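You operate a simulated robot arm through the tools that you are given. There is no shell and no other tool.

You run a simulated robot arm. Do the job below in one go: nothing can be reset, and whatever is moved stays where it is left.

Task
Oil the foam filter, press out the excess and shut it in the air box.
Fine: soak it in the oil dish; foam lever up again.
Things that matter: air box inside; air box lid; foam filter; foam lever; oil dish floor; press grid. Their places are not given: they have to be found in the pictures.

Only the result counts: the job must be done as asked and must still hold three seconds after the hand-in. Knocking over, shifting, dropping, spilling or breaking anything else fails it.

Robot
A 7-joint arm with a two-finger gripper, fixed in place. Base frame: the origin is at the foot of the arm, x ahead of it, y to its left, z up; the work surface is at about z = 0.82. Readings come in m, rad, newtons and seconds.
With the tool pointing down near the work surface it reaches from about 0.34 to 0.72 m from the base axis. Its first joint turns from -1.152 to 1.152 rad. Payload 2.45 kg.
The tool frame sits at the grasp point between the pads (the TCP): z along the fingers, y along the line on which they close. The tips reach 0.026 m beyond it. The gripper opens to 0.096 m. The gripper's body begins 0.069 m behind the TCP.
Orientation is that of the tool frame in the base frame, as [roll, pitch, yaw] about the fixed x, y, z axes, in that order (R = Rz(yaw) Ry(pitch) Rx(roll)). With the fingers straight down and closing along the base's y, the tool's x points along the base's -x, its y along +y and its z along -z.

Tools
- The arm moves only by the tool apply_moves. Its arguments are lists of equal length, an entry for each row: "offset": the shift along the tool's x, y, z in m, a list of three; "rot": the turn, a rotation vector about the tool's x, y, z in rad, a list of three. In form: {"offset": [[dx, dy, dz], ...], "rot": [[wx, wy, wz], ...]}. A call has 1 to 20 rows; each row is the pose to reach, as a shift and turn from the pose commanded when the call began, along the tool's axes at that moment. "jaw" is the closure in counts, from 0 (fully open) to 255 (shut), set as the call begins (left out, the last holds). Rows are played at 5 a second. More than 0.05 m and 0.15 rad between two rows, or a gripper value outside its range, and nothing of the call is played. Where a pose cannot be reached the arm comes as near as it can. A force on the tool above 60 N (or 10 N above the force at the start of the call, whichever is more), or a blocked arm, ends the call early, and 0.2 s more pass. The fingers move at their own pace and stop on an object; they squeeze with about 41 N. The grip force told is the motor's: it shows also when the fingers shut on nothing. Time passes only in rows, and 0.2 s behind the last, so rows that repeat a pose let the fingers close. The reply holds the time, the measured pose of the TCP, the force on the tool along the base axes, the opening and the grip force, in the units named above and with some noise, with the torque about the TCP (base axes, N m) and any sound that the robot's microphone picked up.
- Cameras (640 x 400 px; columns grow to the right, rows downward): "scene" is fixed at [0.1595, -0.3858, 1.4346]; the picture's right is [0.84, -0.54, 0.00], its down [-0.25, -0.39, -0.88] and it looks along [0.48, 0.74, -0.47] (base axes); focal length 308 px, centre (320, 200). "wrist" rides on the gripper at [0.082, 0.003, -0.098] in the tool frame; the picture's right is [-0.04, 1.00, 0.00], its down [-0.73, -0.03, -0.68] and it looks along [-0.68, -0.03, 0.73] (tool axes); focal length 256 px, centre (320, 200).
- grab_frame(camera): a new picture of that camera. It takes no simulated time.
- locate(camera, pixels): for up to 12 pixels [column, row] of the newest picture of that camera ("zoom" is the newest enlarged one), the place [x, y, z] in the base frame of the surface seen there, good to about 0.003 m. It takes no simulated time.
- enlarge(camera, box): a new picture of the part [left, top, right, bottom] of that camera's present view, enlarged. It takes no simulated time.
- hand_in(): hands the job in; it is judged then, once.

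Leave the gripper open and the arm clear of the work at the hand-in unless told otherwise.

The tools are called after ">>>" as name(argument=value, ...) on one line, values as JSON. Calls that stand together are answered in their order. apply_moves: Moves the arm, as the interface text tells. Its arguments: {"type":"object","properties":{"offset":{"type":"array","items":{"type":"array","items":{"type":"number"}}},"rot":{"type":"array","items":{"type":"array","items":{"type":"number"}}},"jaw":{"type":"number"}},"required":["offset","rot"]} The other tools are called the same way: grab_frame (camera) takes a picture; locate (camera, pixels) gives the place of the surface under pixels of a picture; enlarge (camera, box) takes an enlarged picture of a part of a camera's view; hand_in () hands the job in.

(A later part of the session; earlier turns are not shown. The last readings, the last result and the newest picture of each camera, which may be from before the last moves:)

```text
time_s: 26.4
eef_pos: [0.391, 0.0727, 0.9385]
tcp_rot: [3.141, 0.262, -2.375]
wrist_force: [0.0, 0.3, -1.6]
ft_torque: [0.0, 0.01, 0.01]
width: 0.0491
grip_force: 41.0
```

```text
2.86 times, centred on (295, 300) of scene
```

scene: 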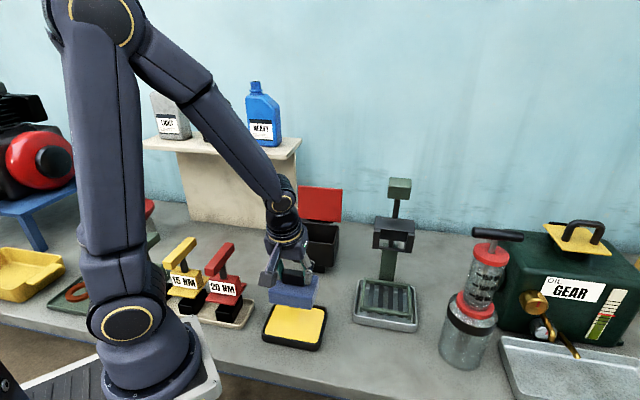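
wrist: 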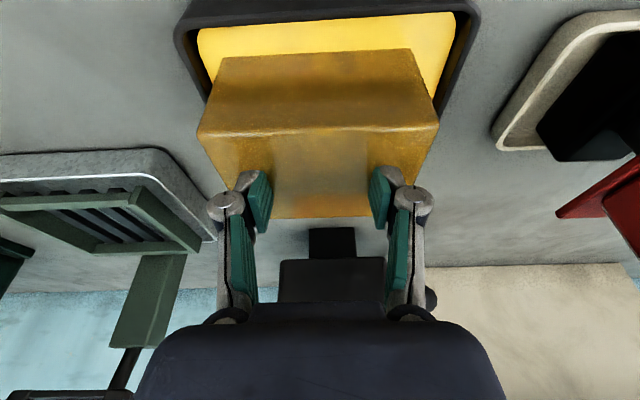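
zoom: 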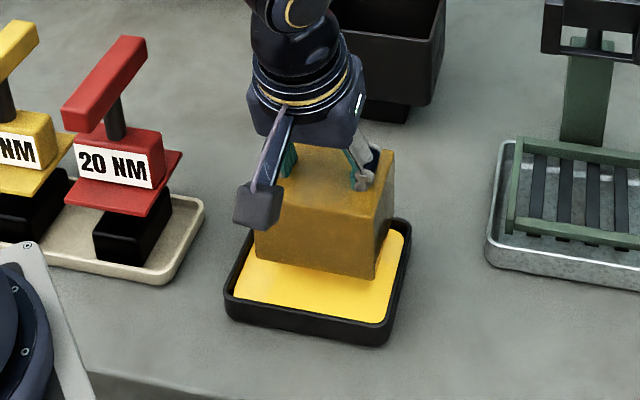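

The soaked filter hangs over the dish with no visible drips. I hold another 4 seconds over the dish to be sure that it has drained.

>>> apply_moves(offset=[[0, 0, 0], [0, 0, 0], [0, 0, 0], [0, 0, 0], [0, 0, 0], [0, 0, 0], [0, 0, 0], [0, 0, 0], [0, 0, 0], [0, 0, 0], [0, 0, 0], [0, 0, 0], [0, 0, 0], [0, 0, 0], [0, 0, 0], [0, 0, 0], [0, 0, 0], [0, 0, 0], [0, 0, 0], [0, 0, 0]], rot=[[0, 0, 0], [0, 0, 0], [0, 0, 0], [0, 0, 0], [0, 0, 0], [0, 0, 0], [0, 0, 0], [0, 0, 0], [0, 0, 0], [0, 0, 0], [0, 0, 0], [0, 0, 0], [0, 0, 0], [0, 0, 0], [0, 0, 0], [0, 0, 0], [0, 0, 0], [0, 0, 0], [0, 0, 0], [0, 0, 0]], jaw=255)

>>> enlarge(camera="scene", box=[240, 220, 430, 370])

>>> grab_frame(camera="wrist")

```text
time_s: 30.6
eef_pos: [0.3911, 0.0729, 0.9384]
tcp_rot: [3.141, 0.262, -2.373]
wrist_force: [0.6, -0.8, -1.0]
ft_torque: [0.02, -0.01, -0.02]
width: 0.0492
grip_force: 40.3
```

```text
2.67 times, centred on (335, 295) of scene
```

zoom: 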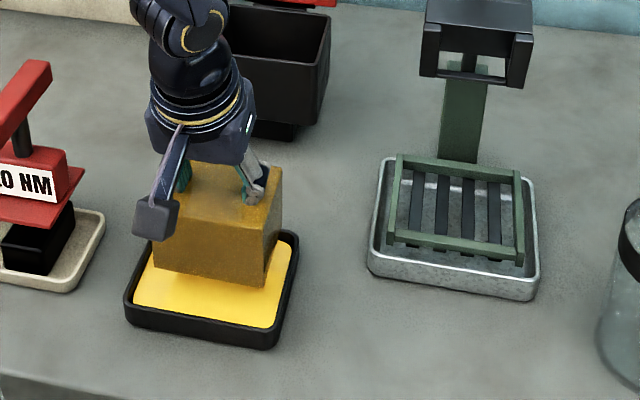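

```text
taken
```

wrist: 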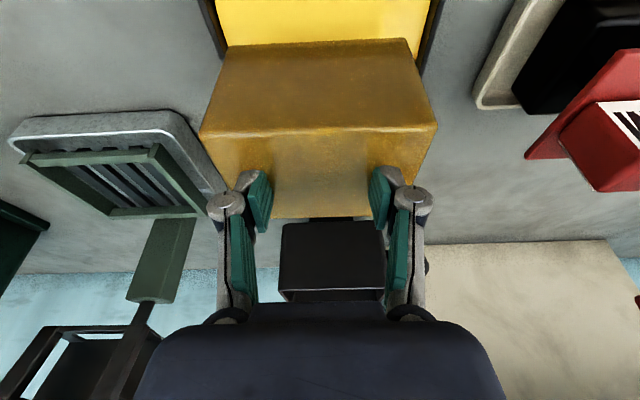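

Nothing drips. Before carrying it over, I locate the grid frame's rails again in this zoom to fix its centre.

>>> locate(camera="zoom", pixels=[[455, 167], [394, 200], [520, 215], [455, 245], [400, 160], [520, 178], [390, 234], [520, 257], [375, 195], [533, 215], [455, 277], [450, 157]])

>>> locate(camera="wrist", pixels=[[90, 157], [180, 180], [150, 211], [70, 185], [27, 158], [155, 148], [196, 208], [112, 213], [20, 140], [180, 115], [140, 190], [100, 180]])

```text
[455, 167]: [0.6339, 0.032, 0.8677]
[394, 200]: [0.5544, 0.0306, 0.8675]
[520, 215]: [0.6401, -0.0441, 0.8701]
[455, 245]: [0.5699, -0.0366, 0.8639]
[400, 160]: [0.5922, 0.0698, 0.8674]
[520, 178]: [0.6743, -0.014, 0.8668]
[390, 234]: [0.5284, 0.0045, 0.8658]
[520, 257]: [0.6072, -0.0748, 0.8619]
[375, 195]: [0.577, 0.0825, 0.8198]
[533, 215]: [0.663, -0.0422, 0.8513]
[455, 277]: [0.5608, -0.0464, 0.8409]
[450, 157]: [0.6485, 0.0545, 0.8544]
```

```text
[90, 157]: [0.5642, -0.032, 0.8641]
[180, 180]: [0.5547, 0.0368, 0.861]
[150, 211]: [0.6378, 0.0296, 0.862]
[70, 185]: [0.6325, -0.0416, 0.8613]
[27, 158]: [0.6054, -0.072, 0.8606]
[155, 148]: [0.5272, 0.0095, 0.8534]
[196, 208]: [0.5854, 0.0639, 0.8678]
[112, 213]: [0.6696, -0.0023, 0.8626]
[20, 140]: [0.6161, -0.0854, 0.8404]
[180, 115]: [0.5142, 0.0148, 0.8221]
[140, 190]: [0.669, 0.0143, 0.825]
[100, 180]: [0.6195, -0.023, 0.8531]
```

The grid centre comes out near (0.600, 0.000) with heading 45°. The fit inside the rails looks tight, so I zoom in on the grid to measure the inner edges.

>>> enlarge(camera="scene", box=[350, 272, 422, 332])

```text
6.67 times, centred on (386, 302) of scene
```

zoom: 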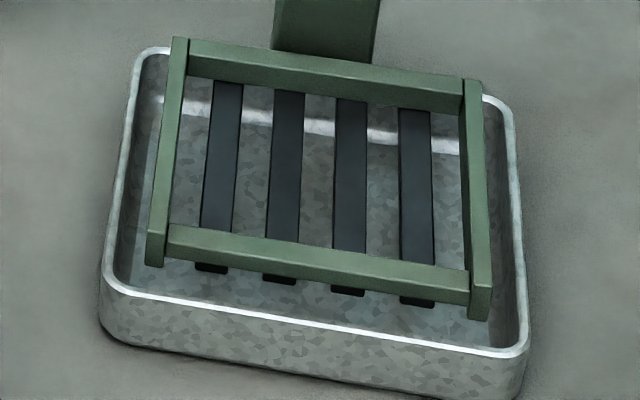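

This view shows the rails clearly: inner width about 0.103 m by bar pitch, so there is about 5 mm clearance per side. I locate the inner edges.

>>> locate(camera="zoom", pixels=[[168, 140], [475, 180], [325, 65], [320, 248], [181, 45], [470, 90], [157, 232], [480, 284], [222, 160], [286, 168], [350, 175], [415, 185]])

```text
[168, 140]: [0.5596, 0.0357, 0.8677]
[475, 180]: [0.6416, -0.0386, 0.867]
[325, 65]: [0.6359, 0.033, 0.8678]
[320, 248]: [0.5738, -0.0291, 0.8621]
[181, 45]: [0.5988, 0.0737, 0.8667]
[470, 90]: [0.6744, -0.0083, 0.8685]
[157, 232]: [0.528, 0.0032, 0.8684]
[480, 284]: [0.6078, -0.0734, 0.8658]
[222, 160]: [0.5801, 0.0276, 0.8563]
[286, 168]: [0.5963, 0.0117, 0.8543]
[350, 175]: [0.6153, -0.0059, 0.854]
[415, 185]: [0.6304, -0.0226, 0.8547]
```

The grid centre is (0.602, 0.000), heading 45°. I carry the filter low and smoothly to a point 50 mm in front (robot side) of the grid at TCP z ≈ 0.955, turning 1° to match the heading.

>>> apply_moves(offset=[[-0.0043, 0, -0.016], [-0.0114, -0.0285, -0.0141], [-0.0184, -0.0571, -0.0122], [-0.0255, -0.0856, -0.0103], [-0.0325, -0.1142, -0.0085], [-0.0396, -0.1427, -0.0066], [-0.0466, -0.1713, -0.0047], [-0.0537, -0.1998, -0.0028], [-0.0537, -0.1998, -0.0028]], rot=[[0, 0, 0], [-0.0006, 0, -0.0024], [-0.0013, 0, -0.0048], [-0.0019, 0, -0.0072], [-0.0026, 0, -0.0097], [-0.0032, 0, -0.0121], [-0.0039, 0, -0.0145], [-0.0045, 0, -0.0169], [-0.0045, 0, -0.0169]], jaw=255)

>>> grab_frame(camera="scene")

>>> grab_frame(camera="wrist")

```text
time_s: 32.6
eef_pos: [0.5669, -0.0347, 0.9562]
tcp_rot: [3.141, 0.26, -2.356]
wrist_force: [0.3, 1.0, -0.5]
ft_torque: [0.03, 0.02, 0.02]
width: 0.0492
grip_force: 41.2
```

```text
taken
```

scene: 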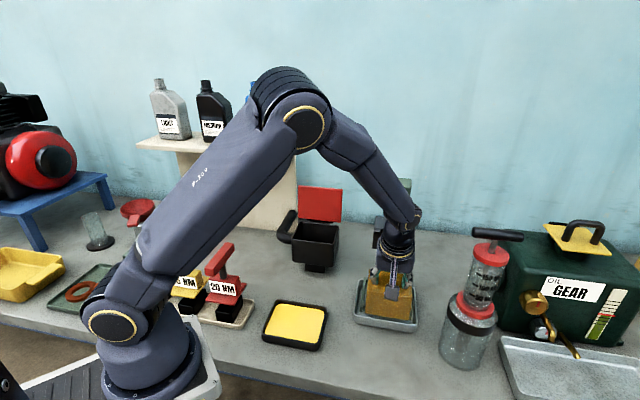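

```text
taken
```

wrist: 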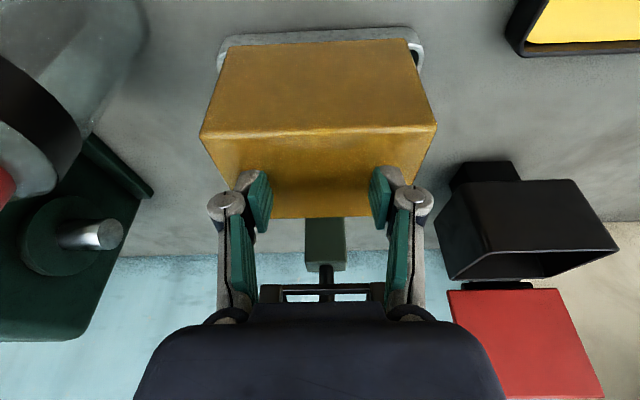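

The foam is centred laterally on the tray (218–422) and column (305–345). I slide 49 mm outward over the grid at this height, in small steps.

>>> apply_moves(offset=[[-0.0121, 0, 0.0032], [-0.0241, 0, 0.0065], [-0.0362, 0, 0.0097], [-0.0473, 0, 0.0127], [-0.0473, 0, 0.0127]], rot=[[0, 0, 0], [0, 0, 0], [0, 0, 0], [0, 0, 0], [0, 0, 0]], jaw=255)

>>> grab_frame(camera="wrist")

>>> enlarge(camera="scene", box=[340, 170, 440, 340])

```text
time_s: 33.8
eef_pos: [0.5995, -0.0001, 0.9561]
tcp_rot: [3.14, 0.26, -2.356]
wrist_force: [-0.7, 0.5, -1.8]
ft_torque: [-0.04, 0.04, -0.01]
width: 0.0491
grip_force: 40.8
```

```text
taken
```

wrist: 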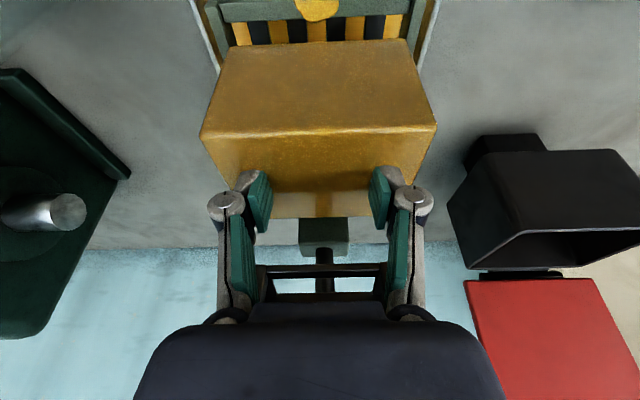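

```text
2.35 times, centred on (390, 255) of scene
```

zoom: 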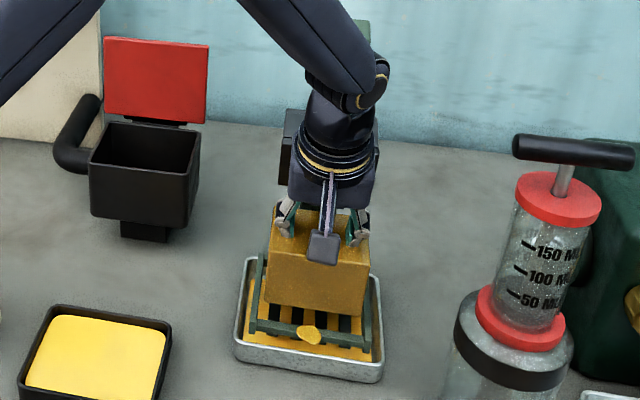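

Oil is dripping into the press tray (as intended; the floor of the tray is amber). I check alignment by locating rails and foam edges in the wrist picture.

>>> locate(camera="wrist", pixels=[[260, 10], [380, 8], [222, 30], [415, 28], [205, 128], [434, 124], [226, 48], [408, 42], [212, 45], [425, 45], [320, 60], [320, 40]])

>>> enlarge(camera="wrist", box=[180, 0, 460, 100])

```text
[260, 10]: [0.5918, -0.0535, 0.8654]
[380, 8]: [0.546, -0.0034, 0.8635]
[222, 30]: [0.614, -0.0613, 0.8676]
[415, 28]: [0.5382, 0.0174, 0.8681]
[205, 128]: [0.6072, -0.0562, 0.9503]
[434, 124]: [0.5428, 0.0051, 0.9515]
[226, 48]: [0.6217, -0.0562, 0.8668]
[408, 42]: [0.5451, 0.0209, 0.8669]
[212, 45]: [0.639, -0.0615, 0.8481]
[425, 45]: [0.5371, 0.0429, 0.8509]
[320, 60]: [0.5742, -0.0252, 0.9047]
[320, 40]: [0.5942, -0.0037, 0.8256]
```

```text
2.29 times, centred on (320, 50) of wrist
```

zoom: 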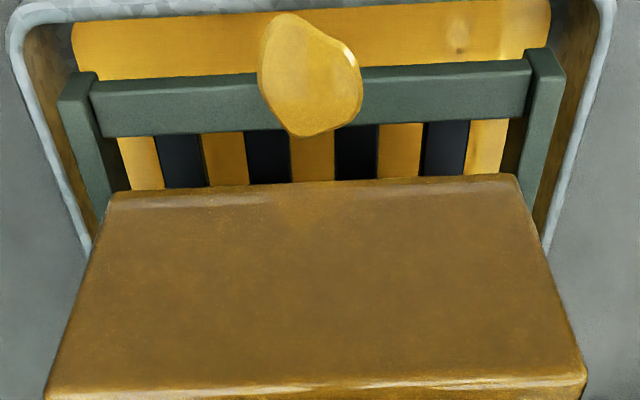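

Laterally centred; fore-aft I need +3.5 mm. I shift that and lower gently to TCP z ≈ 0.925, where the foam should rest on the bars.

>>> apply_moves(offset=[[-0.0034, 0, 0.0009], [-0.0008, 0, 0.0106], [0.0013, 0, 0.0183], [0.0028, 0, 0.0241], [0.0039, 0, 0.0279], [0.0046, 0, 0.0308], [0.0046, 0, 0.0308]], rot=[[0, 0, 0], [0, 0, 0], [0, 0, 0], [0, 0, 0], [0, 0, 0], [0, 0, 0], [0, 0, 0]], jaw=255)

>>> grab_frame(camera="wrist")

>>> enlarge(camera="scene", box=[340, 170, 440, 340])

```text
time_s: 35.4
eef_pos: [0.603, 0.0014, 0.9267]
tcp_rot: [-3.139, 0.266, -2.356]
wrist_force: [-6.6, 0.4, 22.4]
ft_torque: [-0.51, 0.84, -0.11]
width: 0.0492
grip_force: 41.1
```

```text
taken
```

wrist: 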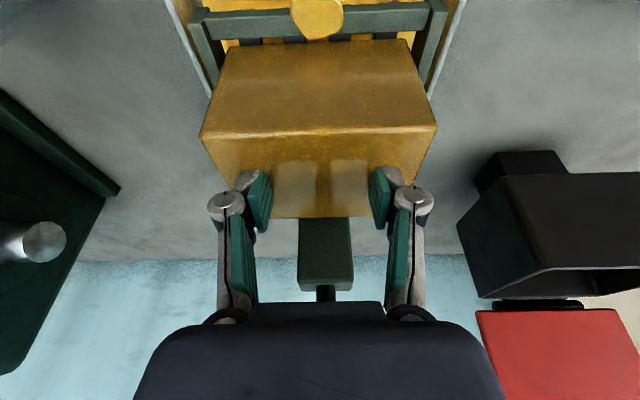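

```text
2.35 times, centred on (390, 255) of scene
```

zoom: 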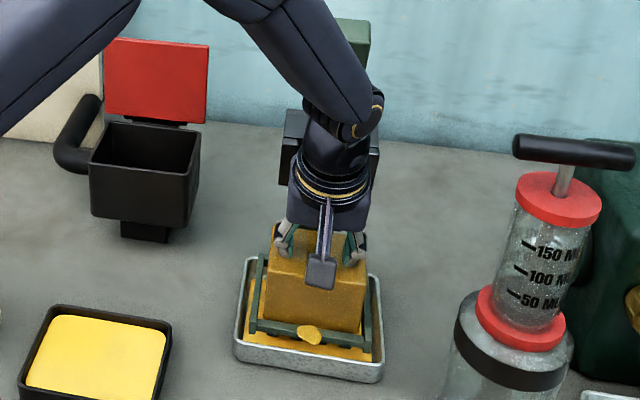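

Contact at 22 N with the near bottom edge of the foam taking the load, and the wrist picture shows bars between rail and foam, so it is inside the rails. I ease up 1.5 mm and then open the jaw to 70 mm to set it down.

>>> apply_moves(offset=[[-0.0004, 0, -0.0015], [-0.0004, 0, -0.0015]], rot=[[0, 0, 0], [0, 0, 0]], jaw=255)

>>> enlarge(camera="wrist", box=[180, 0, 460, 230])

```text
time_s: 36.0
eef_pos: [0.6046, 0.002, 0.9267]
tcp_rot: [-3.14, 0.262, -2.355]
wrist_force: [1.7, 0.9, 3.8]
ft_torque: [0.01, -0.29, 0.08]
width: 0.049
grip_force: 41.8
```

```text
1.74 times, centred on (320, 115) of wrist
```

zoom: 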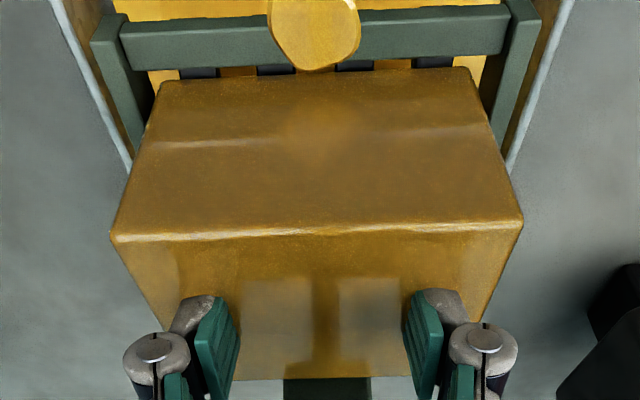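

The load dropped to about 4 N. I open the jaw to 70 mm and wait.

>>> apply_moves(offset=[[0, 0, 0], [0, 0, 0], [0, 0, 0], [0, 0, 0]], rot=[[0, 0, 0], [0, 0, 0], [0, 0, 0], [0, 0, 0]], jaw=69)

>>> grab_frame(camera="wrist")

```text
time_s: 37.0
eef_pos: [0.6029, 0.0021, 0.9262]
tcp_rot: [3.142, 0.262, -2.356]
wrist_force: [1.4, 0.0, 0.2]
ft_torque: [0.02, 0.01, 0.01]
width: 0.0701
grip_force: 0.0
```

```text
taken
```

wrist: 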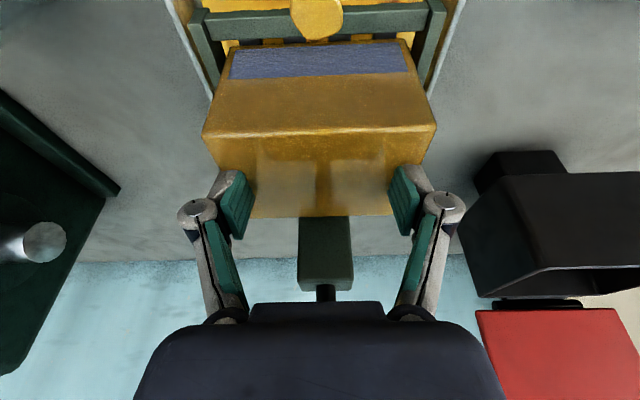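

The filter is released and rests on the grid. I back out along the tool axis, then toward the robot, then straight up to z ≈ 1.21.

>>> apply_moves(offset=[[0, 0, -0.03], [0, 0, -0.06], [0.024, 0, -0.0665], [0.0483, 0, -0.073], [0.0366, 0, -0.1165], [0.025, 0, -0.1599], [0.0133, 0, -0.2034], [0.0017, 0, -0.2469], [-0.01, 0, -0.2904], [-0.01, 0, -0.2904]], rot=[[0, 0, 0], [0, 0, 0], [0, 0, 0], [0, 0, 0], [0, 0, 0], [0, 0, 0], [0, 0, 0], [0, 0, 0], [0, 0, 0], [0, 0, 0]], jaw=69)

>>> grab_frame(camera="wrist")

>>> grab_frame(camera="scene")

```text
time_s: 39.2
eef_pos: [0.5577, -0.0443, 1.2113]
tcp_rot: [-3.142, 0.261, -2.357]
wrist_force: [0.2, -0.3, 0.2]
ft_torque: [0.02, 0.01, 0.01]
width: 0.0702
grip_force: 0.1
```

```text
taken
```

wrist: 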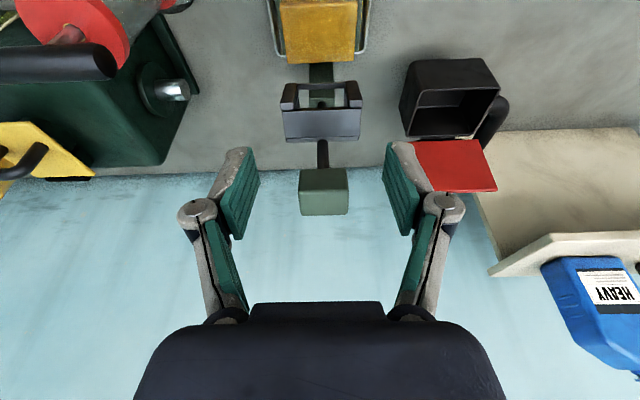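

```text
taken
```

scene: 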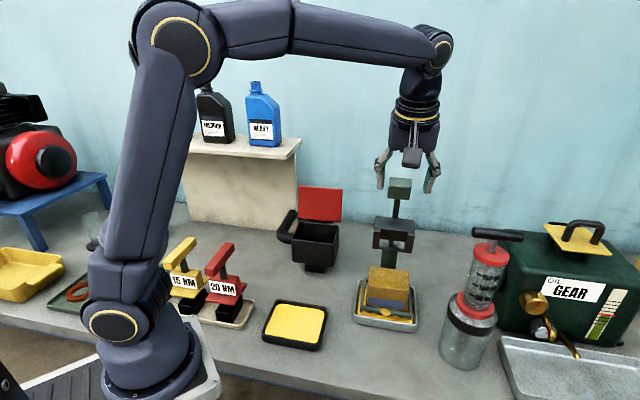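

The arm is clear. I enlarge the filter on the grid and the bench around it to check for proper seating and drips.

>>> enlarge(camera="scene", box=[340, 180, 440, 340])

>>> enlarge(camera="wrist", box=[250, 0, 400, 110])

```text
2.50 times, centred on (390, 260) of scene
```

zoom: 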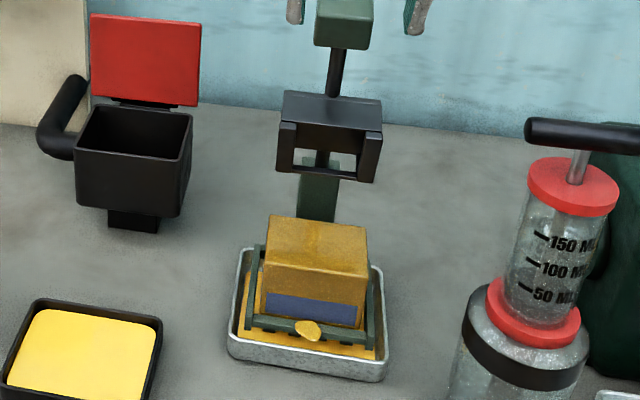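

```text
3.64 times, centred on (325, 55) of wrist
```

zoom: 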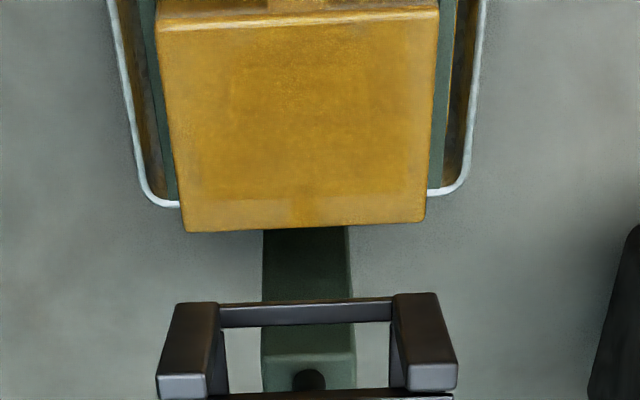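

The filter sits level between the rails, and the bench shows no drips. Now I measure the knob from this viewpoint.

>>> enlarge(camera="wrist", box=[270, 70, 380, 225])

```text
2.58 times, centred on (325, 148) of wrist
```

zoom: 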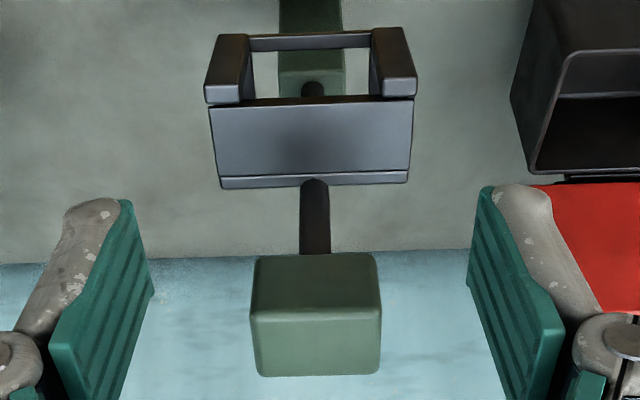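

I locate knob top-face corners, front-face corners, the rod and the plate.

>>> locate(camera="zoom", pixels=[[256, 316], [378, 312], [260, 370], [376, 368], [262, 262], [372, 258], [316, 340], [316, 285], [316, 220], [215, 180], [405, 178], [312, 140]])

```text
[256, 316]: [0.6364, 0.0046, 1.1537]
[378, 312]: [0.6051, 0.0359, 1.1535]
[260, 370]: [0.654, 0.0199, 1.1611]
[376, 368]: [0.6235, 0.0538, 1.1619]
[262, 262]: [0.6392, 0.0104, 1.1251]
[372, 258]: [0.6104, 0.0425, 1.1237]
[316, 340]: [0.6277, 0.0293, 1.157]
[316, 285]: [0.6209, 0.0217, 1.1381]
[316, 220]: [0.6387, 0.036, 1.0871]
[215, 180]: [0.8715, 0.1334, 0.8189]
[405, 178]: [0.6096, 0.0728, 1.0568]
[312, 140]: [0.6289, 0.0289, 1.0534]
```

Knob centre works out to about (0.633, 0.035, 1.142), 49 mm wide; the pivot is near (v 0.513, z 0.947), lever length about 0.2 m. I untilt the tool, open the jaw fully and move above the knob.

>>> apply_moves(offset=[[-0.0052, 0, -0.0193], [-0.04, 0.0008, -0.01], [-0.0757, 0.0017, -0.0004], [-0.1105, 0.0025, 0.0089], [-0.1105, 0.0025, 0.0089]], rot=[[0, 0.131, 0], [0, 0.262, 0], [0, 0.262, 0], [0, 0.262, 0], [0, 0.262, 0]], jaw=0)

>>> grab_frame(camera="wrist")

```text
time_s: 40.4
eef_pos: [0.6334, 0.0346, 1.2296]
tcp_rot: [3.141, -0.001, -2.356]
wrist_force: [-0.2, -0.3, -0.1]
ft_torque: [0.01, 0.02, -0.02]
width: 0.0959
grip_force: 0.0
```

```text
taken
```

wrist: 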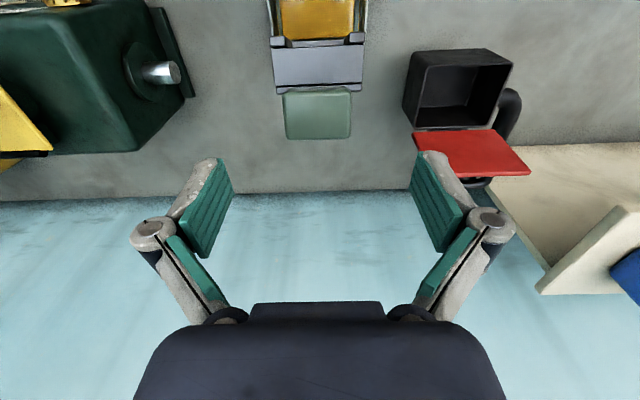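

The knob is centred between the fingers. I descend to TCP z ≈ 1.142 around it, then close.

>>> apply_moves(offset=[[0, 0, 0.03], [0, 0, 0.06], [0, 0, 0.0875], [0, 0, 0.0875]], rot=[[0, 0, 0], [0, 0, 0], [0, 0, 0], [0, 0, 0]], jaw=0)

>>> grab_frame(camera="wrist")

>>> grab_frame(camera="scene")

```text
time_s: 41.4
eef_pos: [0.6313, 0.032, 1.1414]
tcp_rot: [-3.141, 0.0, -2.356]
wrist_force: [0.1, -1.0, -0.2]
ft_torque: [-0.01, 0.0, 0.01]
width: 0.0961
grip_force: 0.0
```

```text
taken
```

wrist: 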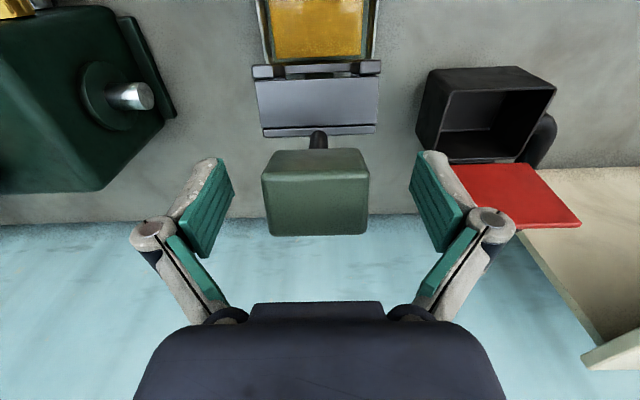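

```text
taken
```

scene: 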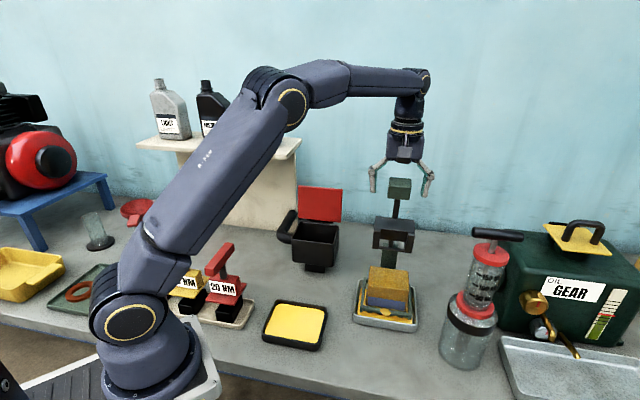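

The knob is right at the TCP (316, 192). I close on it.

>>> apply_moves(offset=[[0, 0, 0], [0, 0, 0], [0, 0, 0], [0, 0, 0], [0, 0, 0]], rot=[[0, 0, 0], [0, 0, 0], [0, 0, 0], [0, 0, 0], [0, 0, 0]], jaw=255)

```text
time_s: 42.6
eef_pos: [0.6319, 0.0317, 1.1436]
tcp_rot: [-3.138, 0.003, -2.358]
wrist_force: [9.8, -7.2, 1.4]
ft_torque: [0.27, -0.42, -0.04]
width: 0.0381
grip_force: 45.0
```

The jaw stopped at 38 mm, narrower than I expected, with a 12 N side force. I look at the pictures before moving.

>>> grab_frame(camera="wrist")

>>> enlarge(camera="scene", box=[350, 120, 450, 260])

```text
taken
```

wrist: 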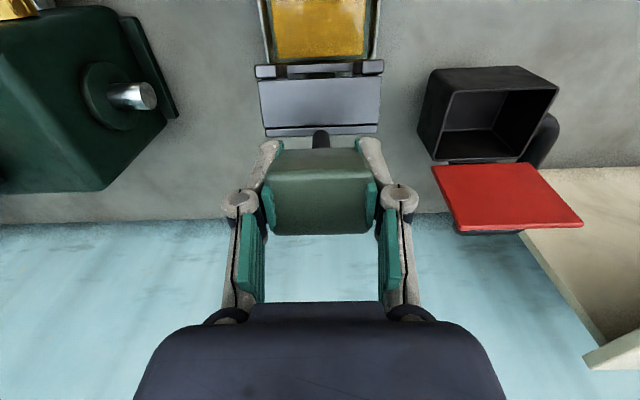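

```text
2.86 times, centred on (400, 190) of scene
```

zoom: 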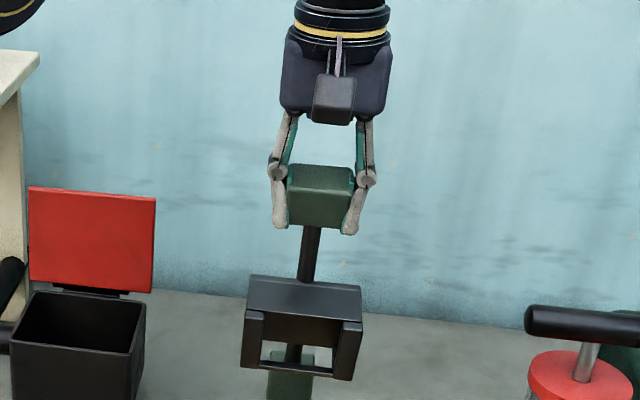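

The pads have the knob firmly. The lateral force suggests the knob centre is 1–2 mm to −u. I start swinging the lever down gently along the arc by 10°, tilting the tool half as much, and watch the force.

>>> apply_moves(offset=[[0.0085, -0.0008, 0.0021], [0.017, -0.0015, 0.0046], [0.0253, -0.0015, 0.0074], [0.0335, -0.0015, 0.0106], [0.0335, -0.0015, 0.0106]], rot=[[0, -0.022, 0], [0, -0.044, 0], [0, -0.065, 0], [0, -0.087, 0], [0, -0.087, 0]], jaw=255)

>>> enlarge(camera="scene", box=[350, 120, 450, 340])

```text
time_s: 43.8
eef_pos: [0.6097, 0.0086, 1.1331]
tcp_rot: [-3.14, 0.088, -2.356]
wrist_force: [8.8, -1.9, 9.8]
ft_torque: [0.9, -0.91, 0.01]
width: 0.0381
grip_force: 45.0
```

```text
1.82 times, centred on (400, 230) of scene
```

zoom: 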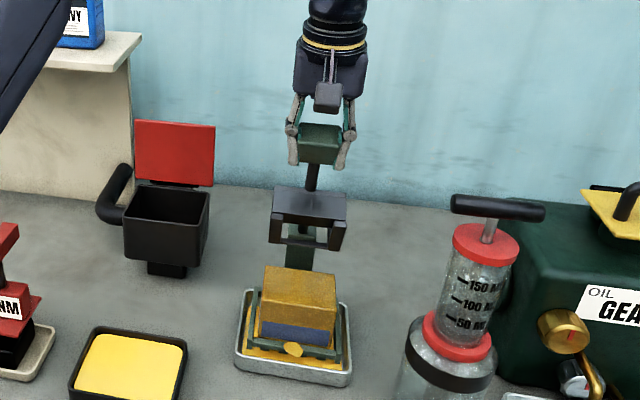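

The lever swings freely; the main reaction is a twist of 1.3 N·m because the knob isn't slipping in the pads. I try a softer squeeze (jaw 155, about 37.6 mm) and read the grip force.

>>> apply_moves(offset=[[0, 0, 0], [0, 0, 0]], rot=[[0, 0, 0], [0, 0, 0]], jaw=155)

```text
time_s: 44.4
eef_pos: [0.6087, 0.0086, 1.131]
tcp_rot: [3.14, 0.086, -2.356]
wrist_force: [1.7, -2.6, -1.3]
ft_torque: [0.01, -0.02, -0.07]
width: 0.0394
grip_force: 1.5
```

A softer hold works (1.5 N, twist gone) and the lever stays where it is. I use a medium squeeze (jaw 180) and swing on to about 52°, tilting the tool along with the lever.

>>> apply_moves(offset=[[0.0, 0, 0.0], [0.0165, 0, 0.0061], [0.0324, 0, 0.0135], [0.0476, 0, 0.0222], [0.062, 0, 0.0325], [0.0754, 0, 0.0437], [0.0878, 0, 0.0562], [0.0878, 0, 0.0562]], rot=[[0, 0, 0], [0, -0.0873, 0], [0, -0.1746, 0], [0, -0.2618, 0], [0, -0.3491, 0], [0, -0.4363, 0], [0, -0.5236, 0], [0, -0.5236, 0]], jaw=180)

>>> grab_frame(camera="scene")

>>> grab_frame(camera="wrist")

```text
time_s: 46.2
eef_pos: [0.5508, -0.0494, 1.0684]
tcp_rot: [-3.14, 0.612, -2.358]
wrist_force: [4.5, -7.5, 8.6]
ft_torque: [0.91, -0.86, -0.23]
width: 0.0378
grip_force: 45.2
```

```text
taken
```

scene: 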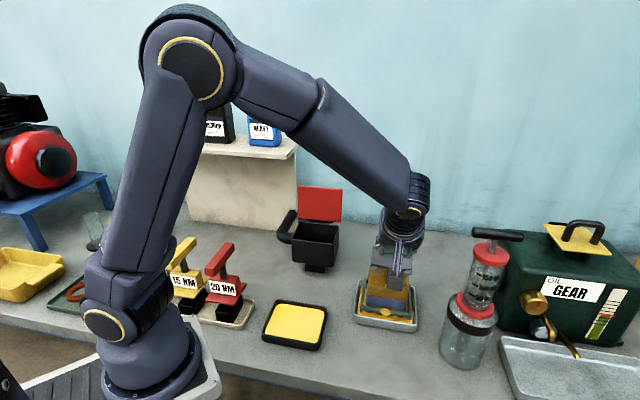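

```text
taken
```

wrist: 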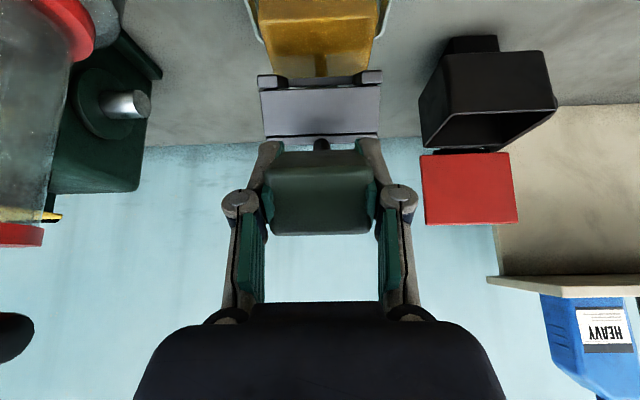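

The lever is at 52° and follows well (the squeeze jumps to 45 N but that's fine). I continue in the same way to about 72°, watching for contact with the foam.

>>> apply_moves(offset=[[0.0166, 0, 0.006], [0.0324, 0, 0.0134], [0.0476, 0, 0.0222], [0.062, 0, 0.0323], [0.062, 0, 0.0323]], rot=[[0, -0.0873, 0], [0, -0.1746, 0], [0, -0.2618, 0], [0, -0.3491, 0], [0, -0.3491, 0]], jaw=180)

>>> grab_frame(camera="scene")

>>> grab_frame(camera="wrist")

```text
time_s: 47.4
eef_pos: [0.5293, -0.0729, 1.0062]
tcp_rot: [3.14, 0.96, -2.362]
wrist_force: [8.4, -14.0, -2.7]
ft_torque: [-0.03, 0.27, -0.45]
width: 0.0381
grip_force: 45.0
```

```text
taken
```

scene: 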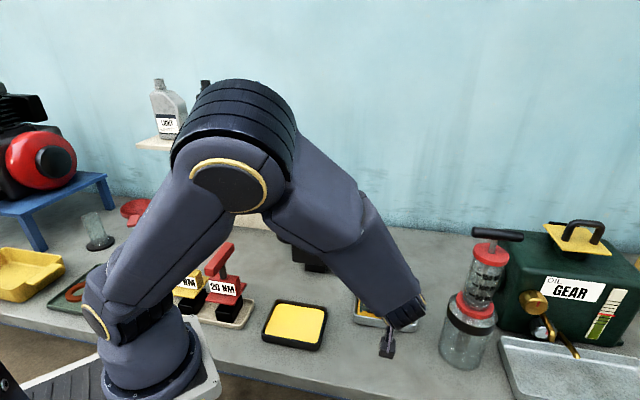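

```text
taken
```

wrist: 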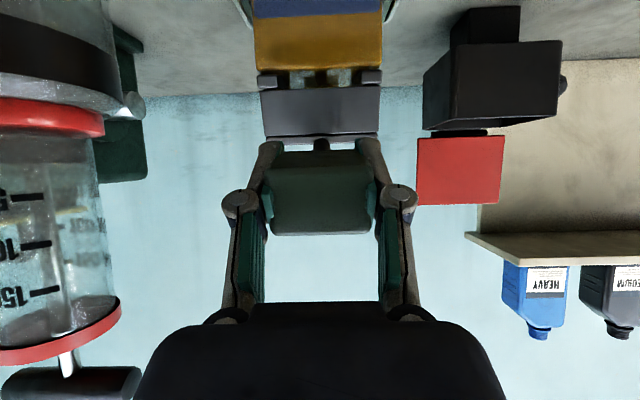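

The lever is near 72° and the shoe is close to the foam. There's a 16 N side force, so I shift 4 mm toward −u while continuing in smaller steps to about 82°.

>>> apply_moves(offset=[[0.0, -0.002, 0.0], [0.0084, -0.004, 0.0029], [0.0165, -0.004, 0.006], [0.0246, -0.004, 0.0095], [0.0325, -0.004, 0.0135], [0.0325, -0.004, 0.0135]], rot=[[0, 0, 0], [0, -0.0436, 0], [0, -0.0873, 0], [0, -0.1309, 0], [0, -0.1745, 0], [0, -0.1745, 0]], jaw=180)

>>> grab_frame(camera="wrist")

>>> grab_frame(camera="scene")

```text
time_s: 48.8
eef_pos: [0.5241, -0.0777, 0.9727]
tcp_rot: [3.136, 1.138, -2.357]
wrist_force: [-31.5, 2.6, 2.4]
ft_torque: [0.28, -0.3, 0.08]
width: 0.038
grip_force: 45.5
```

```text
taken
```

wrist: 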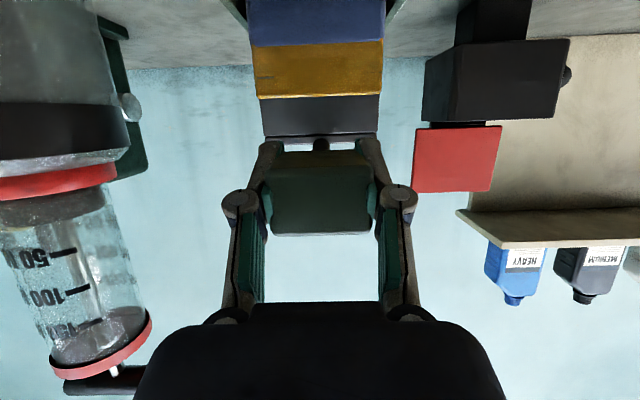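

```text
taken
```

scene: 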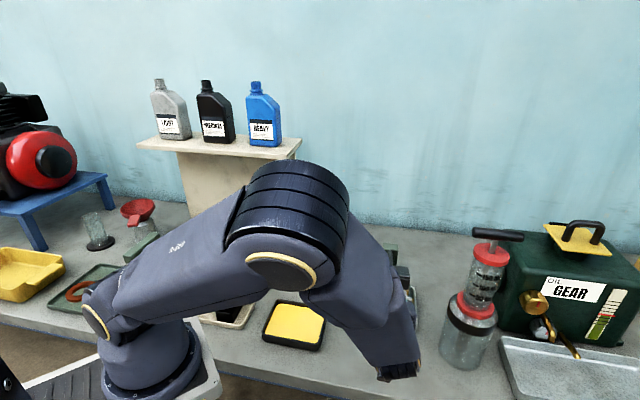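

The side force flipped (I over-shifted) and there's 20 N outward. I correct +2.4 mm sideways and 2 mm outward, then continue to about 87°.

>>> apply_moves(offset=[[0.0008, 0.0024, -0.0018], [0.009, 0.0024, 0.001], [0.0173, 0.0024, 0.0042], [0.0173, 0.0024, 0.0042]], rot=[[0, 0, 0], [0, -0.022, 0], [0, -0.044, 0], [0, -0.044, 0]], jaw=180)

>>> grab_frame(camera="wrist")

```text
time_s: 49.8
eef_pos: [0.5233, -0.0792, 0.9558]
tcp_rot: [-3.135, 1.18, -2.35]
wrist_force: [7.0, 9.2, 6.5]
ft_torque: [0.85, -0.96, 0.01]
width: 0.038
grip_force: 44.9
```

```text
taken
```

wrist: 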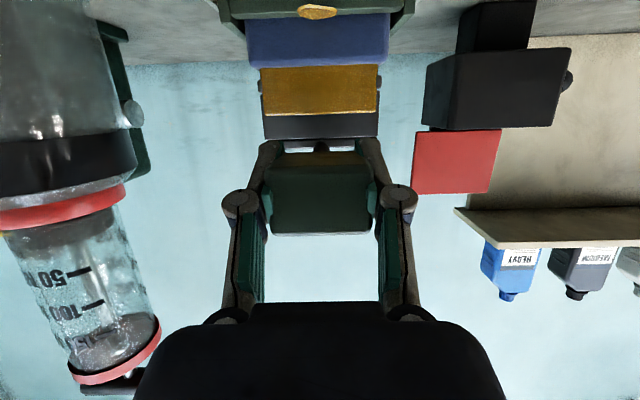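

Forces are small (6.5 N up). I continue 18 mm lower along the arc.

>>> apply_moves(offset=[[0.0078, 0, 0.0043], [0.016, 0, 0.0077], [0.016, 0, 0.0077]], rot=[[0, -0.0436, 0], [0, -0.0873, 0], [0, -0.0873, 0]], jaw=180)

>>> grab_frame(camera="wrist")

```text
time_s: 50.6
eef_pos: [0.5207, -0.0805, 0.9329]
tcp_rot: [3.139, 1.26, -2.361]
wrist_force: [-9.7, 0.1, -6.3]
ft_torque: [-0.2, 0.07, 0.0]
width: 0.0331
grip_force: 29.0
```

```text
taken
```

wrist: 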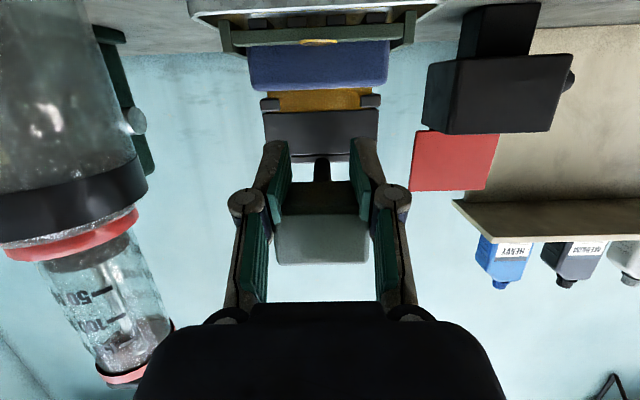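

The knob slipped out of the pads (jaw now 33 mm and the knob shows at (322, 240), above the pads). I stop and locate knob, rod and shoe to see where the lever is.

>>> locate(camera="wrist", pixels=[[320, 225], [290, 255], [355, 255], [322, 255], [321, 180], [320, 130], [270, 105], [370, 100], [320, 97], [320, 65], [260, 60], [380, 55]])

>>> grab_frame(camera="scene")

```text
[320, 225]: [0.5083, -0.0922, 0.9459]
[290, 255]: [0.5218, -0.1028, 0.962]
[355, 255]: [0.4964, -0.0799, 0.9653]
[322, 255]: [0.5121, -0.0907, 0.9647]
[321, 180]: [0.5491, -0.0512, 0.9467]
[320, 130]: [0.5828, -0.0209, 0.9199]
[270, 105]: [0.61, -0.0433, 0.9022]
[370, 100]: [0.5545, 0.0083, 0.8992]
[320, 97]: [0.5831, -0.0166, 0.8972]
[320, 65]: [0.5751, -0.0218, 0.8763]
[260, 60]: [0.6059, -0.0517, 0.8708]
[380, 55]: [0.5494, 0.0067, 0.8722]
```

```text
taken
```

scene: 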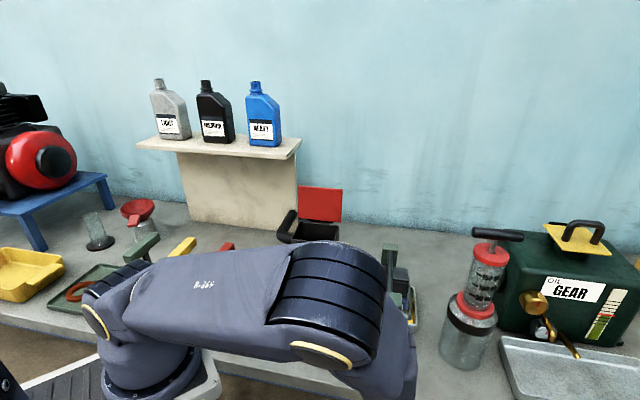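

The lever rests at about 85° with its shoe on the foam (shoe edge z ≈ 0.90); the grip simply wasn't strong enough to press. The elbow has dropped quite low with this tilted tool, so I check its clearance over the bench and dish before moving.

>>> enlarge(camera="scene", box=[200, 230, 440, 400])

>>> locate(camera="scene", pixels=[[330, 260], [330, 310], [320, 360], [380, 370], [400, 350], [300, 355], [260, 330], [395, 240], [388, 250], [250, 270], [340, 240], [408, 280]])

```text
2.35 times, centred on (320, 315) of scene
```

zoom: 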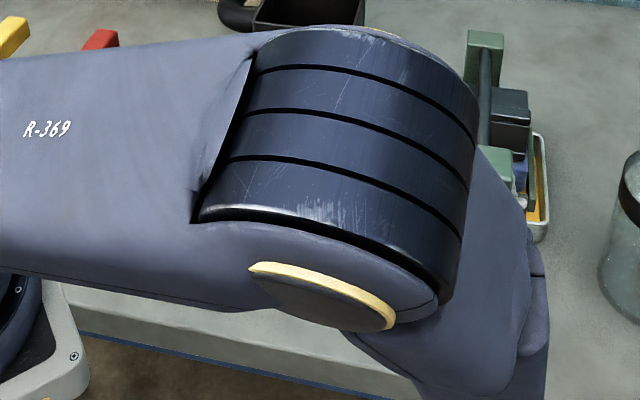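

```text
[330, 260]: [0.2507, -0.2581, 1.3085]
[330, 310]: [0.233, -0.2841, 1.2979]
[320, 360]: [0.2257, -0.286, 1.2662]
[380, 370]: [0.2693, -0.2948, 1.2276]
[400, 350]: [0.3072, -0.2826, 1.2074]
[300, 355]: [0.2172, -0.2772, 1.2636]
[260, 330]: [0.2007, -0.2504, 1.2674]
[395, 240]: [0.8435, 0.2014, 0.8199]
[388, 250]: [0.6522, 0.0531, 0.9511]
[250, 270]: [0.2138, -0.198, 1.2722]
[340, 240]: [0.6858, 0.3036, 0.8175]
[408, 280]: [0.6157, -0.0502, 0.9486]
```

The elbow is at z ≈ 1.3, just close to the camera, so it's safe. I open the jaw, back away toward the robot and return the tool to vertical while rising.

>>> apply_moves(offset=[[0, 0, 0], [0, 0, 0], [0, 0, 0], [0, 0, 0]], rot=[[0, 0, 0], [0, 0, 0], [0, 0, 0], [0, 0, 0]], jaw=0)

>>> apply_moves(offset=[[0.0061, 0, -0.019], [0.0122, 0, -0.0381], [-0.0007, 0, -0.0632], [-0.0198, 0, -0.0693], [-0.0388, 0, -0.0754], [-0.0579, 0, -0.0816], [-0.0769, 0, -0.0877], [-0.096, 0, -0.0938], [-0.115, 0, -0.0999], [-0.134, 0, -0.106], [-0.1531, 0, -0.1121], [-0.1721, 0, -0.1183], [-0.1912, 0, -0.1244], [-0.1912, 0, -0.1244]], rot=[[0, 0, 0], [0, 0, 0], [0, 0.06, 0], [0, 0.18, 0], [0, 0.3, 0], [0, 0.42, 0], [0, 0.54, 0], [0, 0.66, 0], [0, 0.78, 0], [0, 0.9, 0], [0, 1.02, 0], [0, 1.14, 0], [0, 1.26, 0], [0, 1.26, 0]], jaw=0)

>>> grab_frame(camera="scene")

>>> grab_frame(camera="wrist")

```text
time_s: 51.6
eef_pos: [0.5219, -0.0788, 0.936]
tcp_rot: [-3.141, 1.266, -2.357]
wrist_force: [-0.1, 0.4, 0.3]
ft_torque: [0.07, 0.01, -0.02]
width: 0.0961
grip_force: 0.1
```

```text
time_s: 54.6
eef_pos: [0.4796, -0.1234, 1.1574]
tcp_rot: [-3.14, 0.004, -2.355]
wrist_force: [-0.2, 0.3, 0.2]
ft_torque: [0.0, 0.01, -0.02]
width: 0.0962
grip_force: 0.0
```

```text
taken
```

scene: 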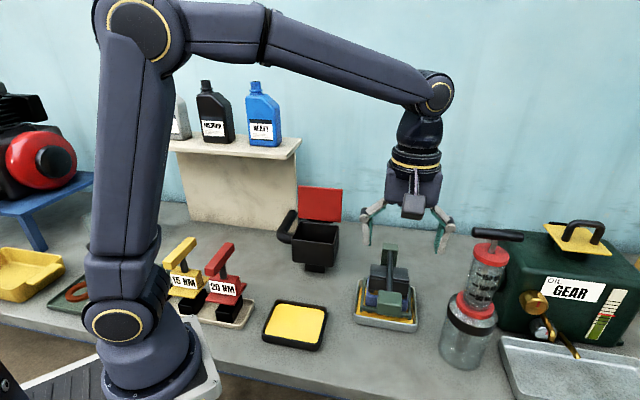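

```text
taken
```

wrist: 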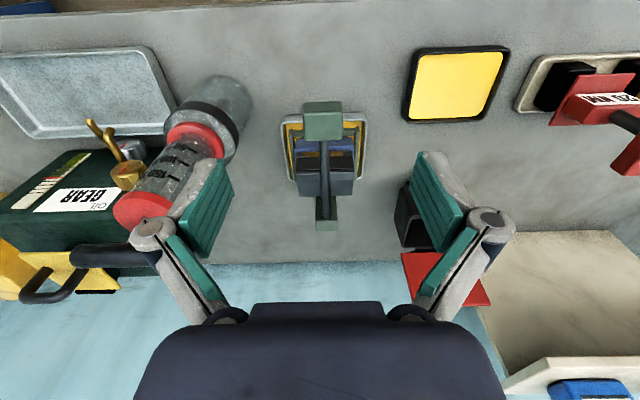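

The lever now rests down over the filter. I enlarge both views.

>>> enlarge(camera="scene", box=[345, 230, 435, 340])

>>> enlarge(camera="wrist", box=[260, 85, 390, 240])

```text
3.64 times, centred on (390, 285) of scene
```

zoom: 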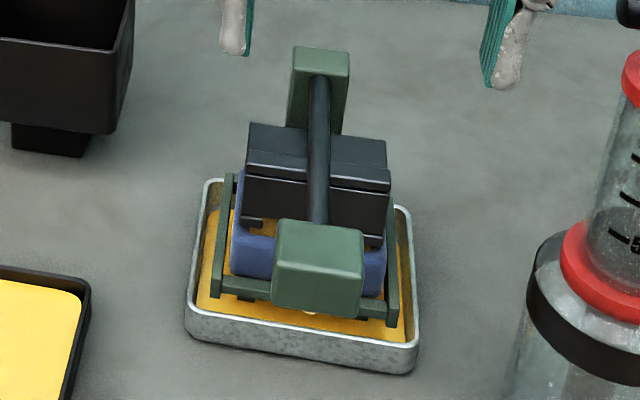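

```text
2.58 times, centred on (325, 162) of wrist
```

zoom: 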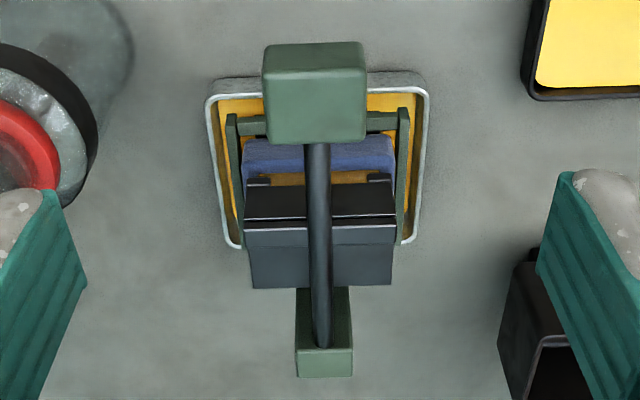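

The amber overlay is almost gone and oil is in the tray, but the lever has only rested on it. I'll press firmly from above, so I locate the knob's upper face in this zoom.

>>> locate(camera="zoom", pixels=[[315, 60], [270, 90], [360, 88], [275, 138], [360, 136], [315, 110], [316, 200], [316, 260], [316, 320], [275, 270], [300, 155], [262, 180]])

```text
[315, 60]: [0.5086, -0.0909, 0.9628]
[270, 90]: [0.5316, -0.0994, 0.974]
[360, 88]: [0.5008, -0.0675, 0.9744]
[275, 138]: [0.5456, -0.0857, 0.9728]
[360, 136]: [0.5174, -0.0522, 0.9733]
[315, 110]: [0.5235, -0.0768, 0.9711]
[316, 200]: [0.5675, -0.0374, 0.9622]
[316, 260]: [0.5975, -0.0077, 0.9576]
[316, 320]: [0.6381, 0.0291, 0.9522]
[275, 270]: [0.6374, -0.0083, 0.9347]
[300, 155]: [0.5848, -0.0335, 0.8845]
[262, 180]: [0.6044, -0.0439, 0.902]
```

The knob's upper face is at z ≈ 0.973, centred at (0.523, −0.077). I close the fingers and go above it to TCP z ≈ 1.02 (tips ≈ 20 mm above the knob).

>>> apply_moves(offset=[[-0.02, 0.0007, 0.01], [-0.04, 0.0014, 0.03], [-0.0631, 0.002, 0.06], [-0.0631, 0.002, 0.095], [-0.0631, 0.002, 0.12], [-0.0631, 0.002, 0.137], [-0.0631, 0.002, 0.137]], rot=[[0, 0, 0], [0, 0, 0], [0, 0, 0], [0, 0, 0], [0, 0, 0], [0, 0, 0], [0, 0, 0]], jaw=255)

>>> grab_frame(camera="wrist")

>>> enlarge(camera="scene", box=[340, 220, 440, 340])

```text
time_s: 56.2
eef_pos: [0.5211, -0.0768, 1.0201]
tcp_rot: [3.141, 0.006, -2.358]
wrist_force: [-0.3, 0.4, -0.3]
ft_torque: [-0.01, 0.0, 0.0]
width: 0.0
grip_force: 28.9
```

```text
taken
```

wrist: 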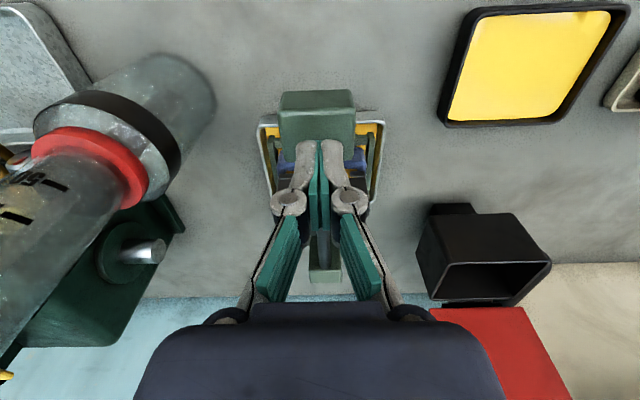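

```text
3.33 times, centred on (390, 280) of scene
```

zoom: 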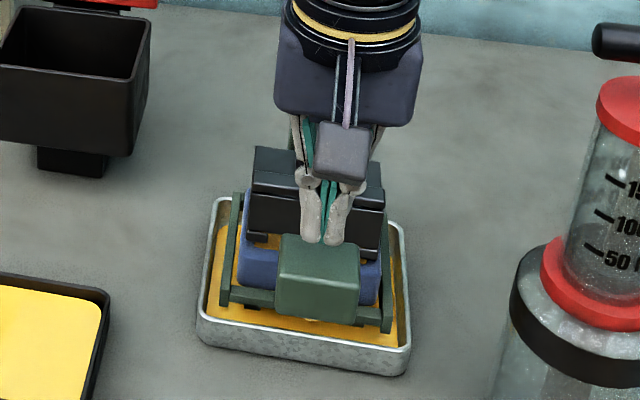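

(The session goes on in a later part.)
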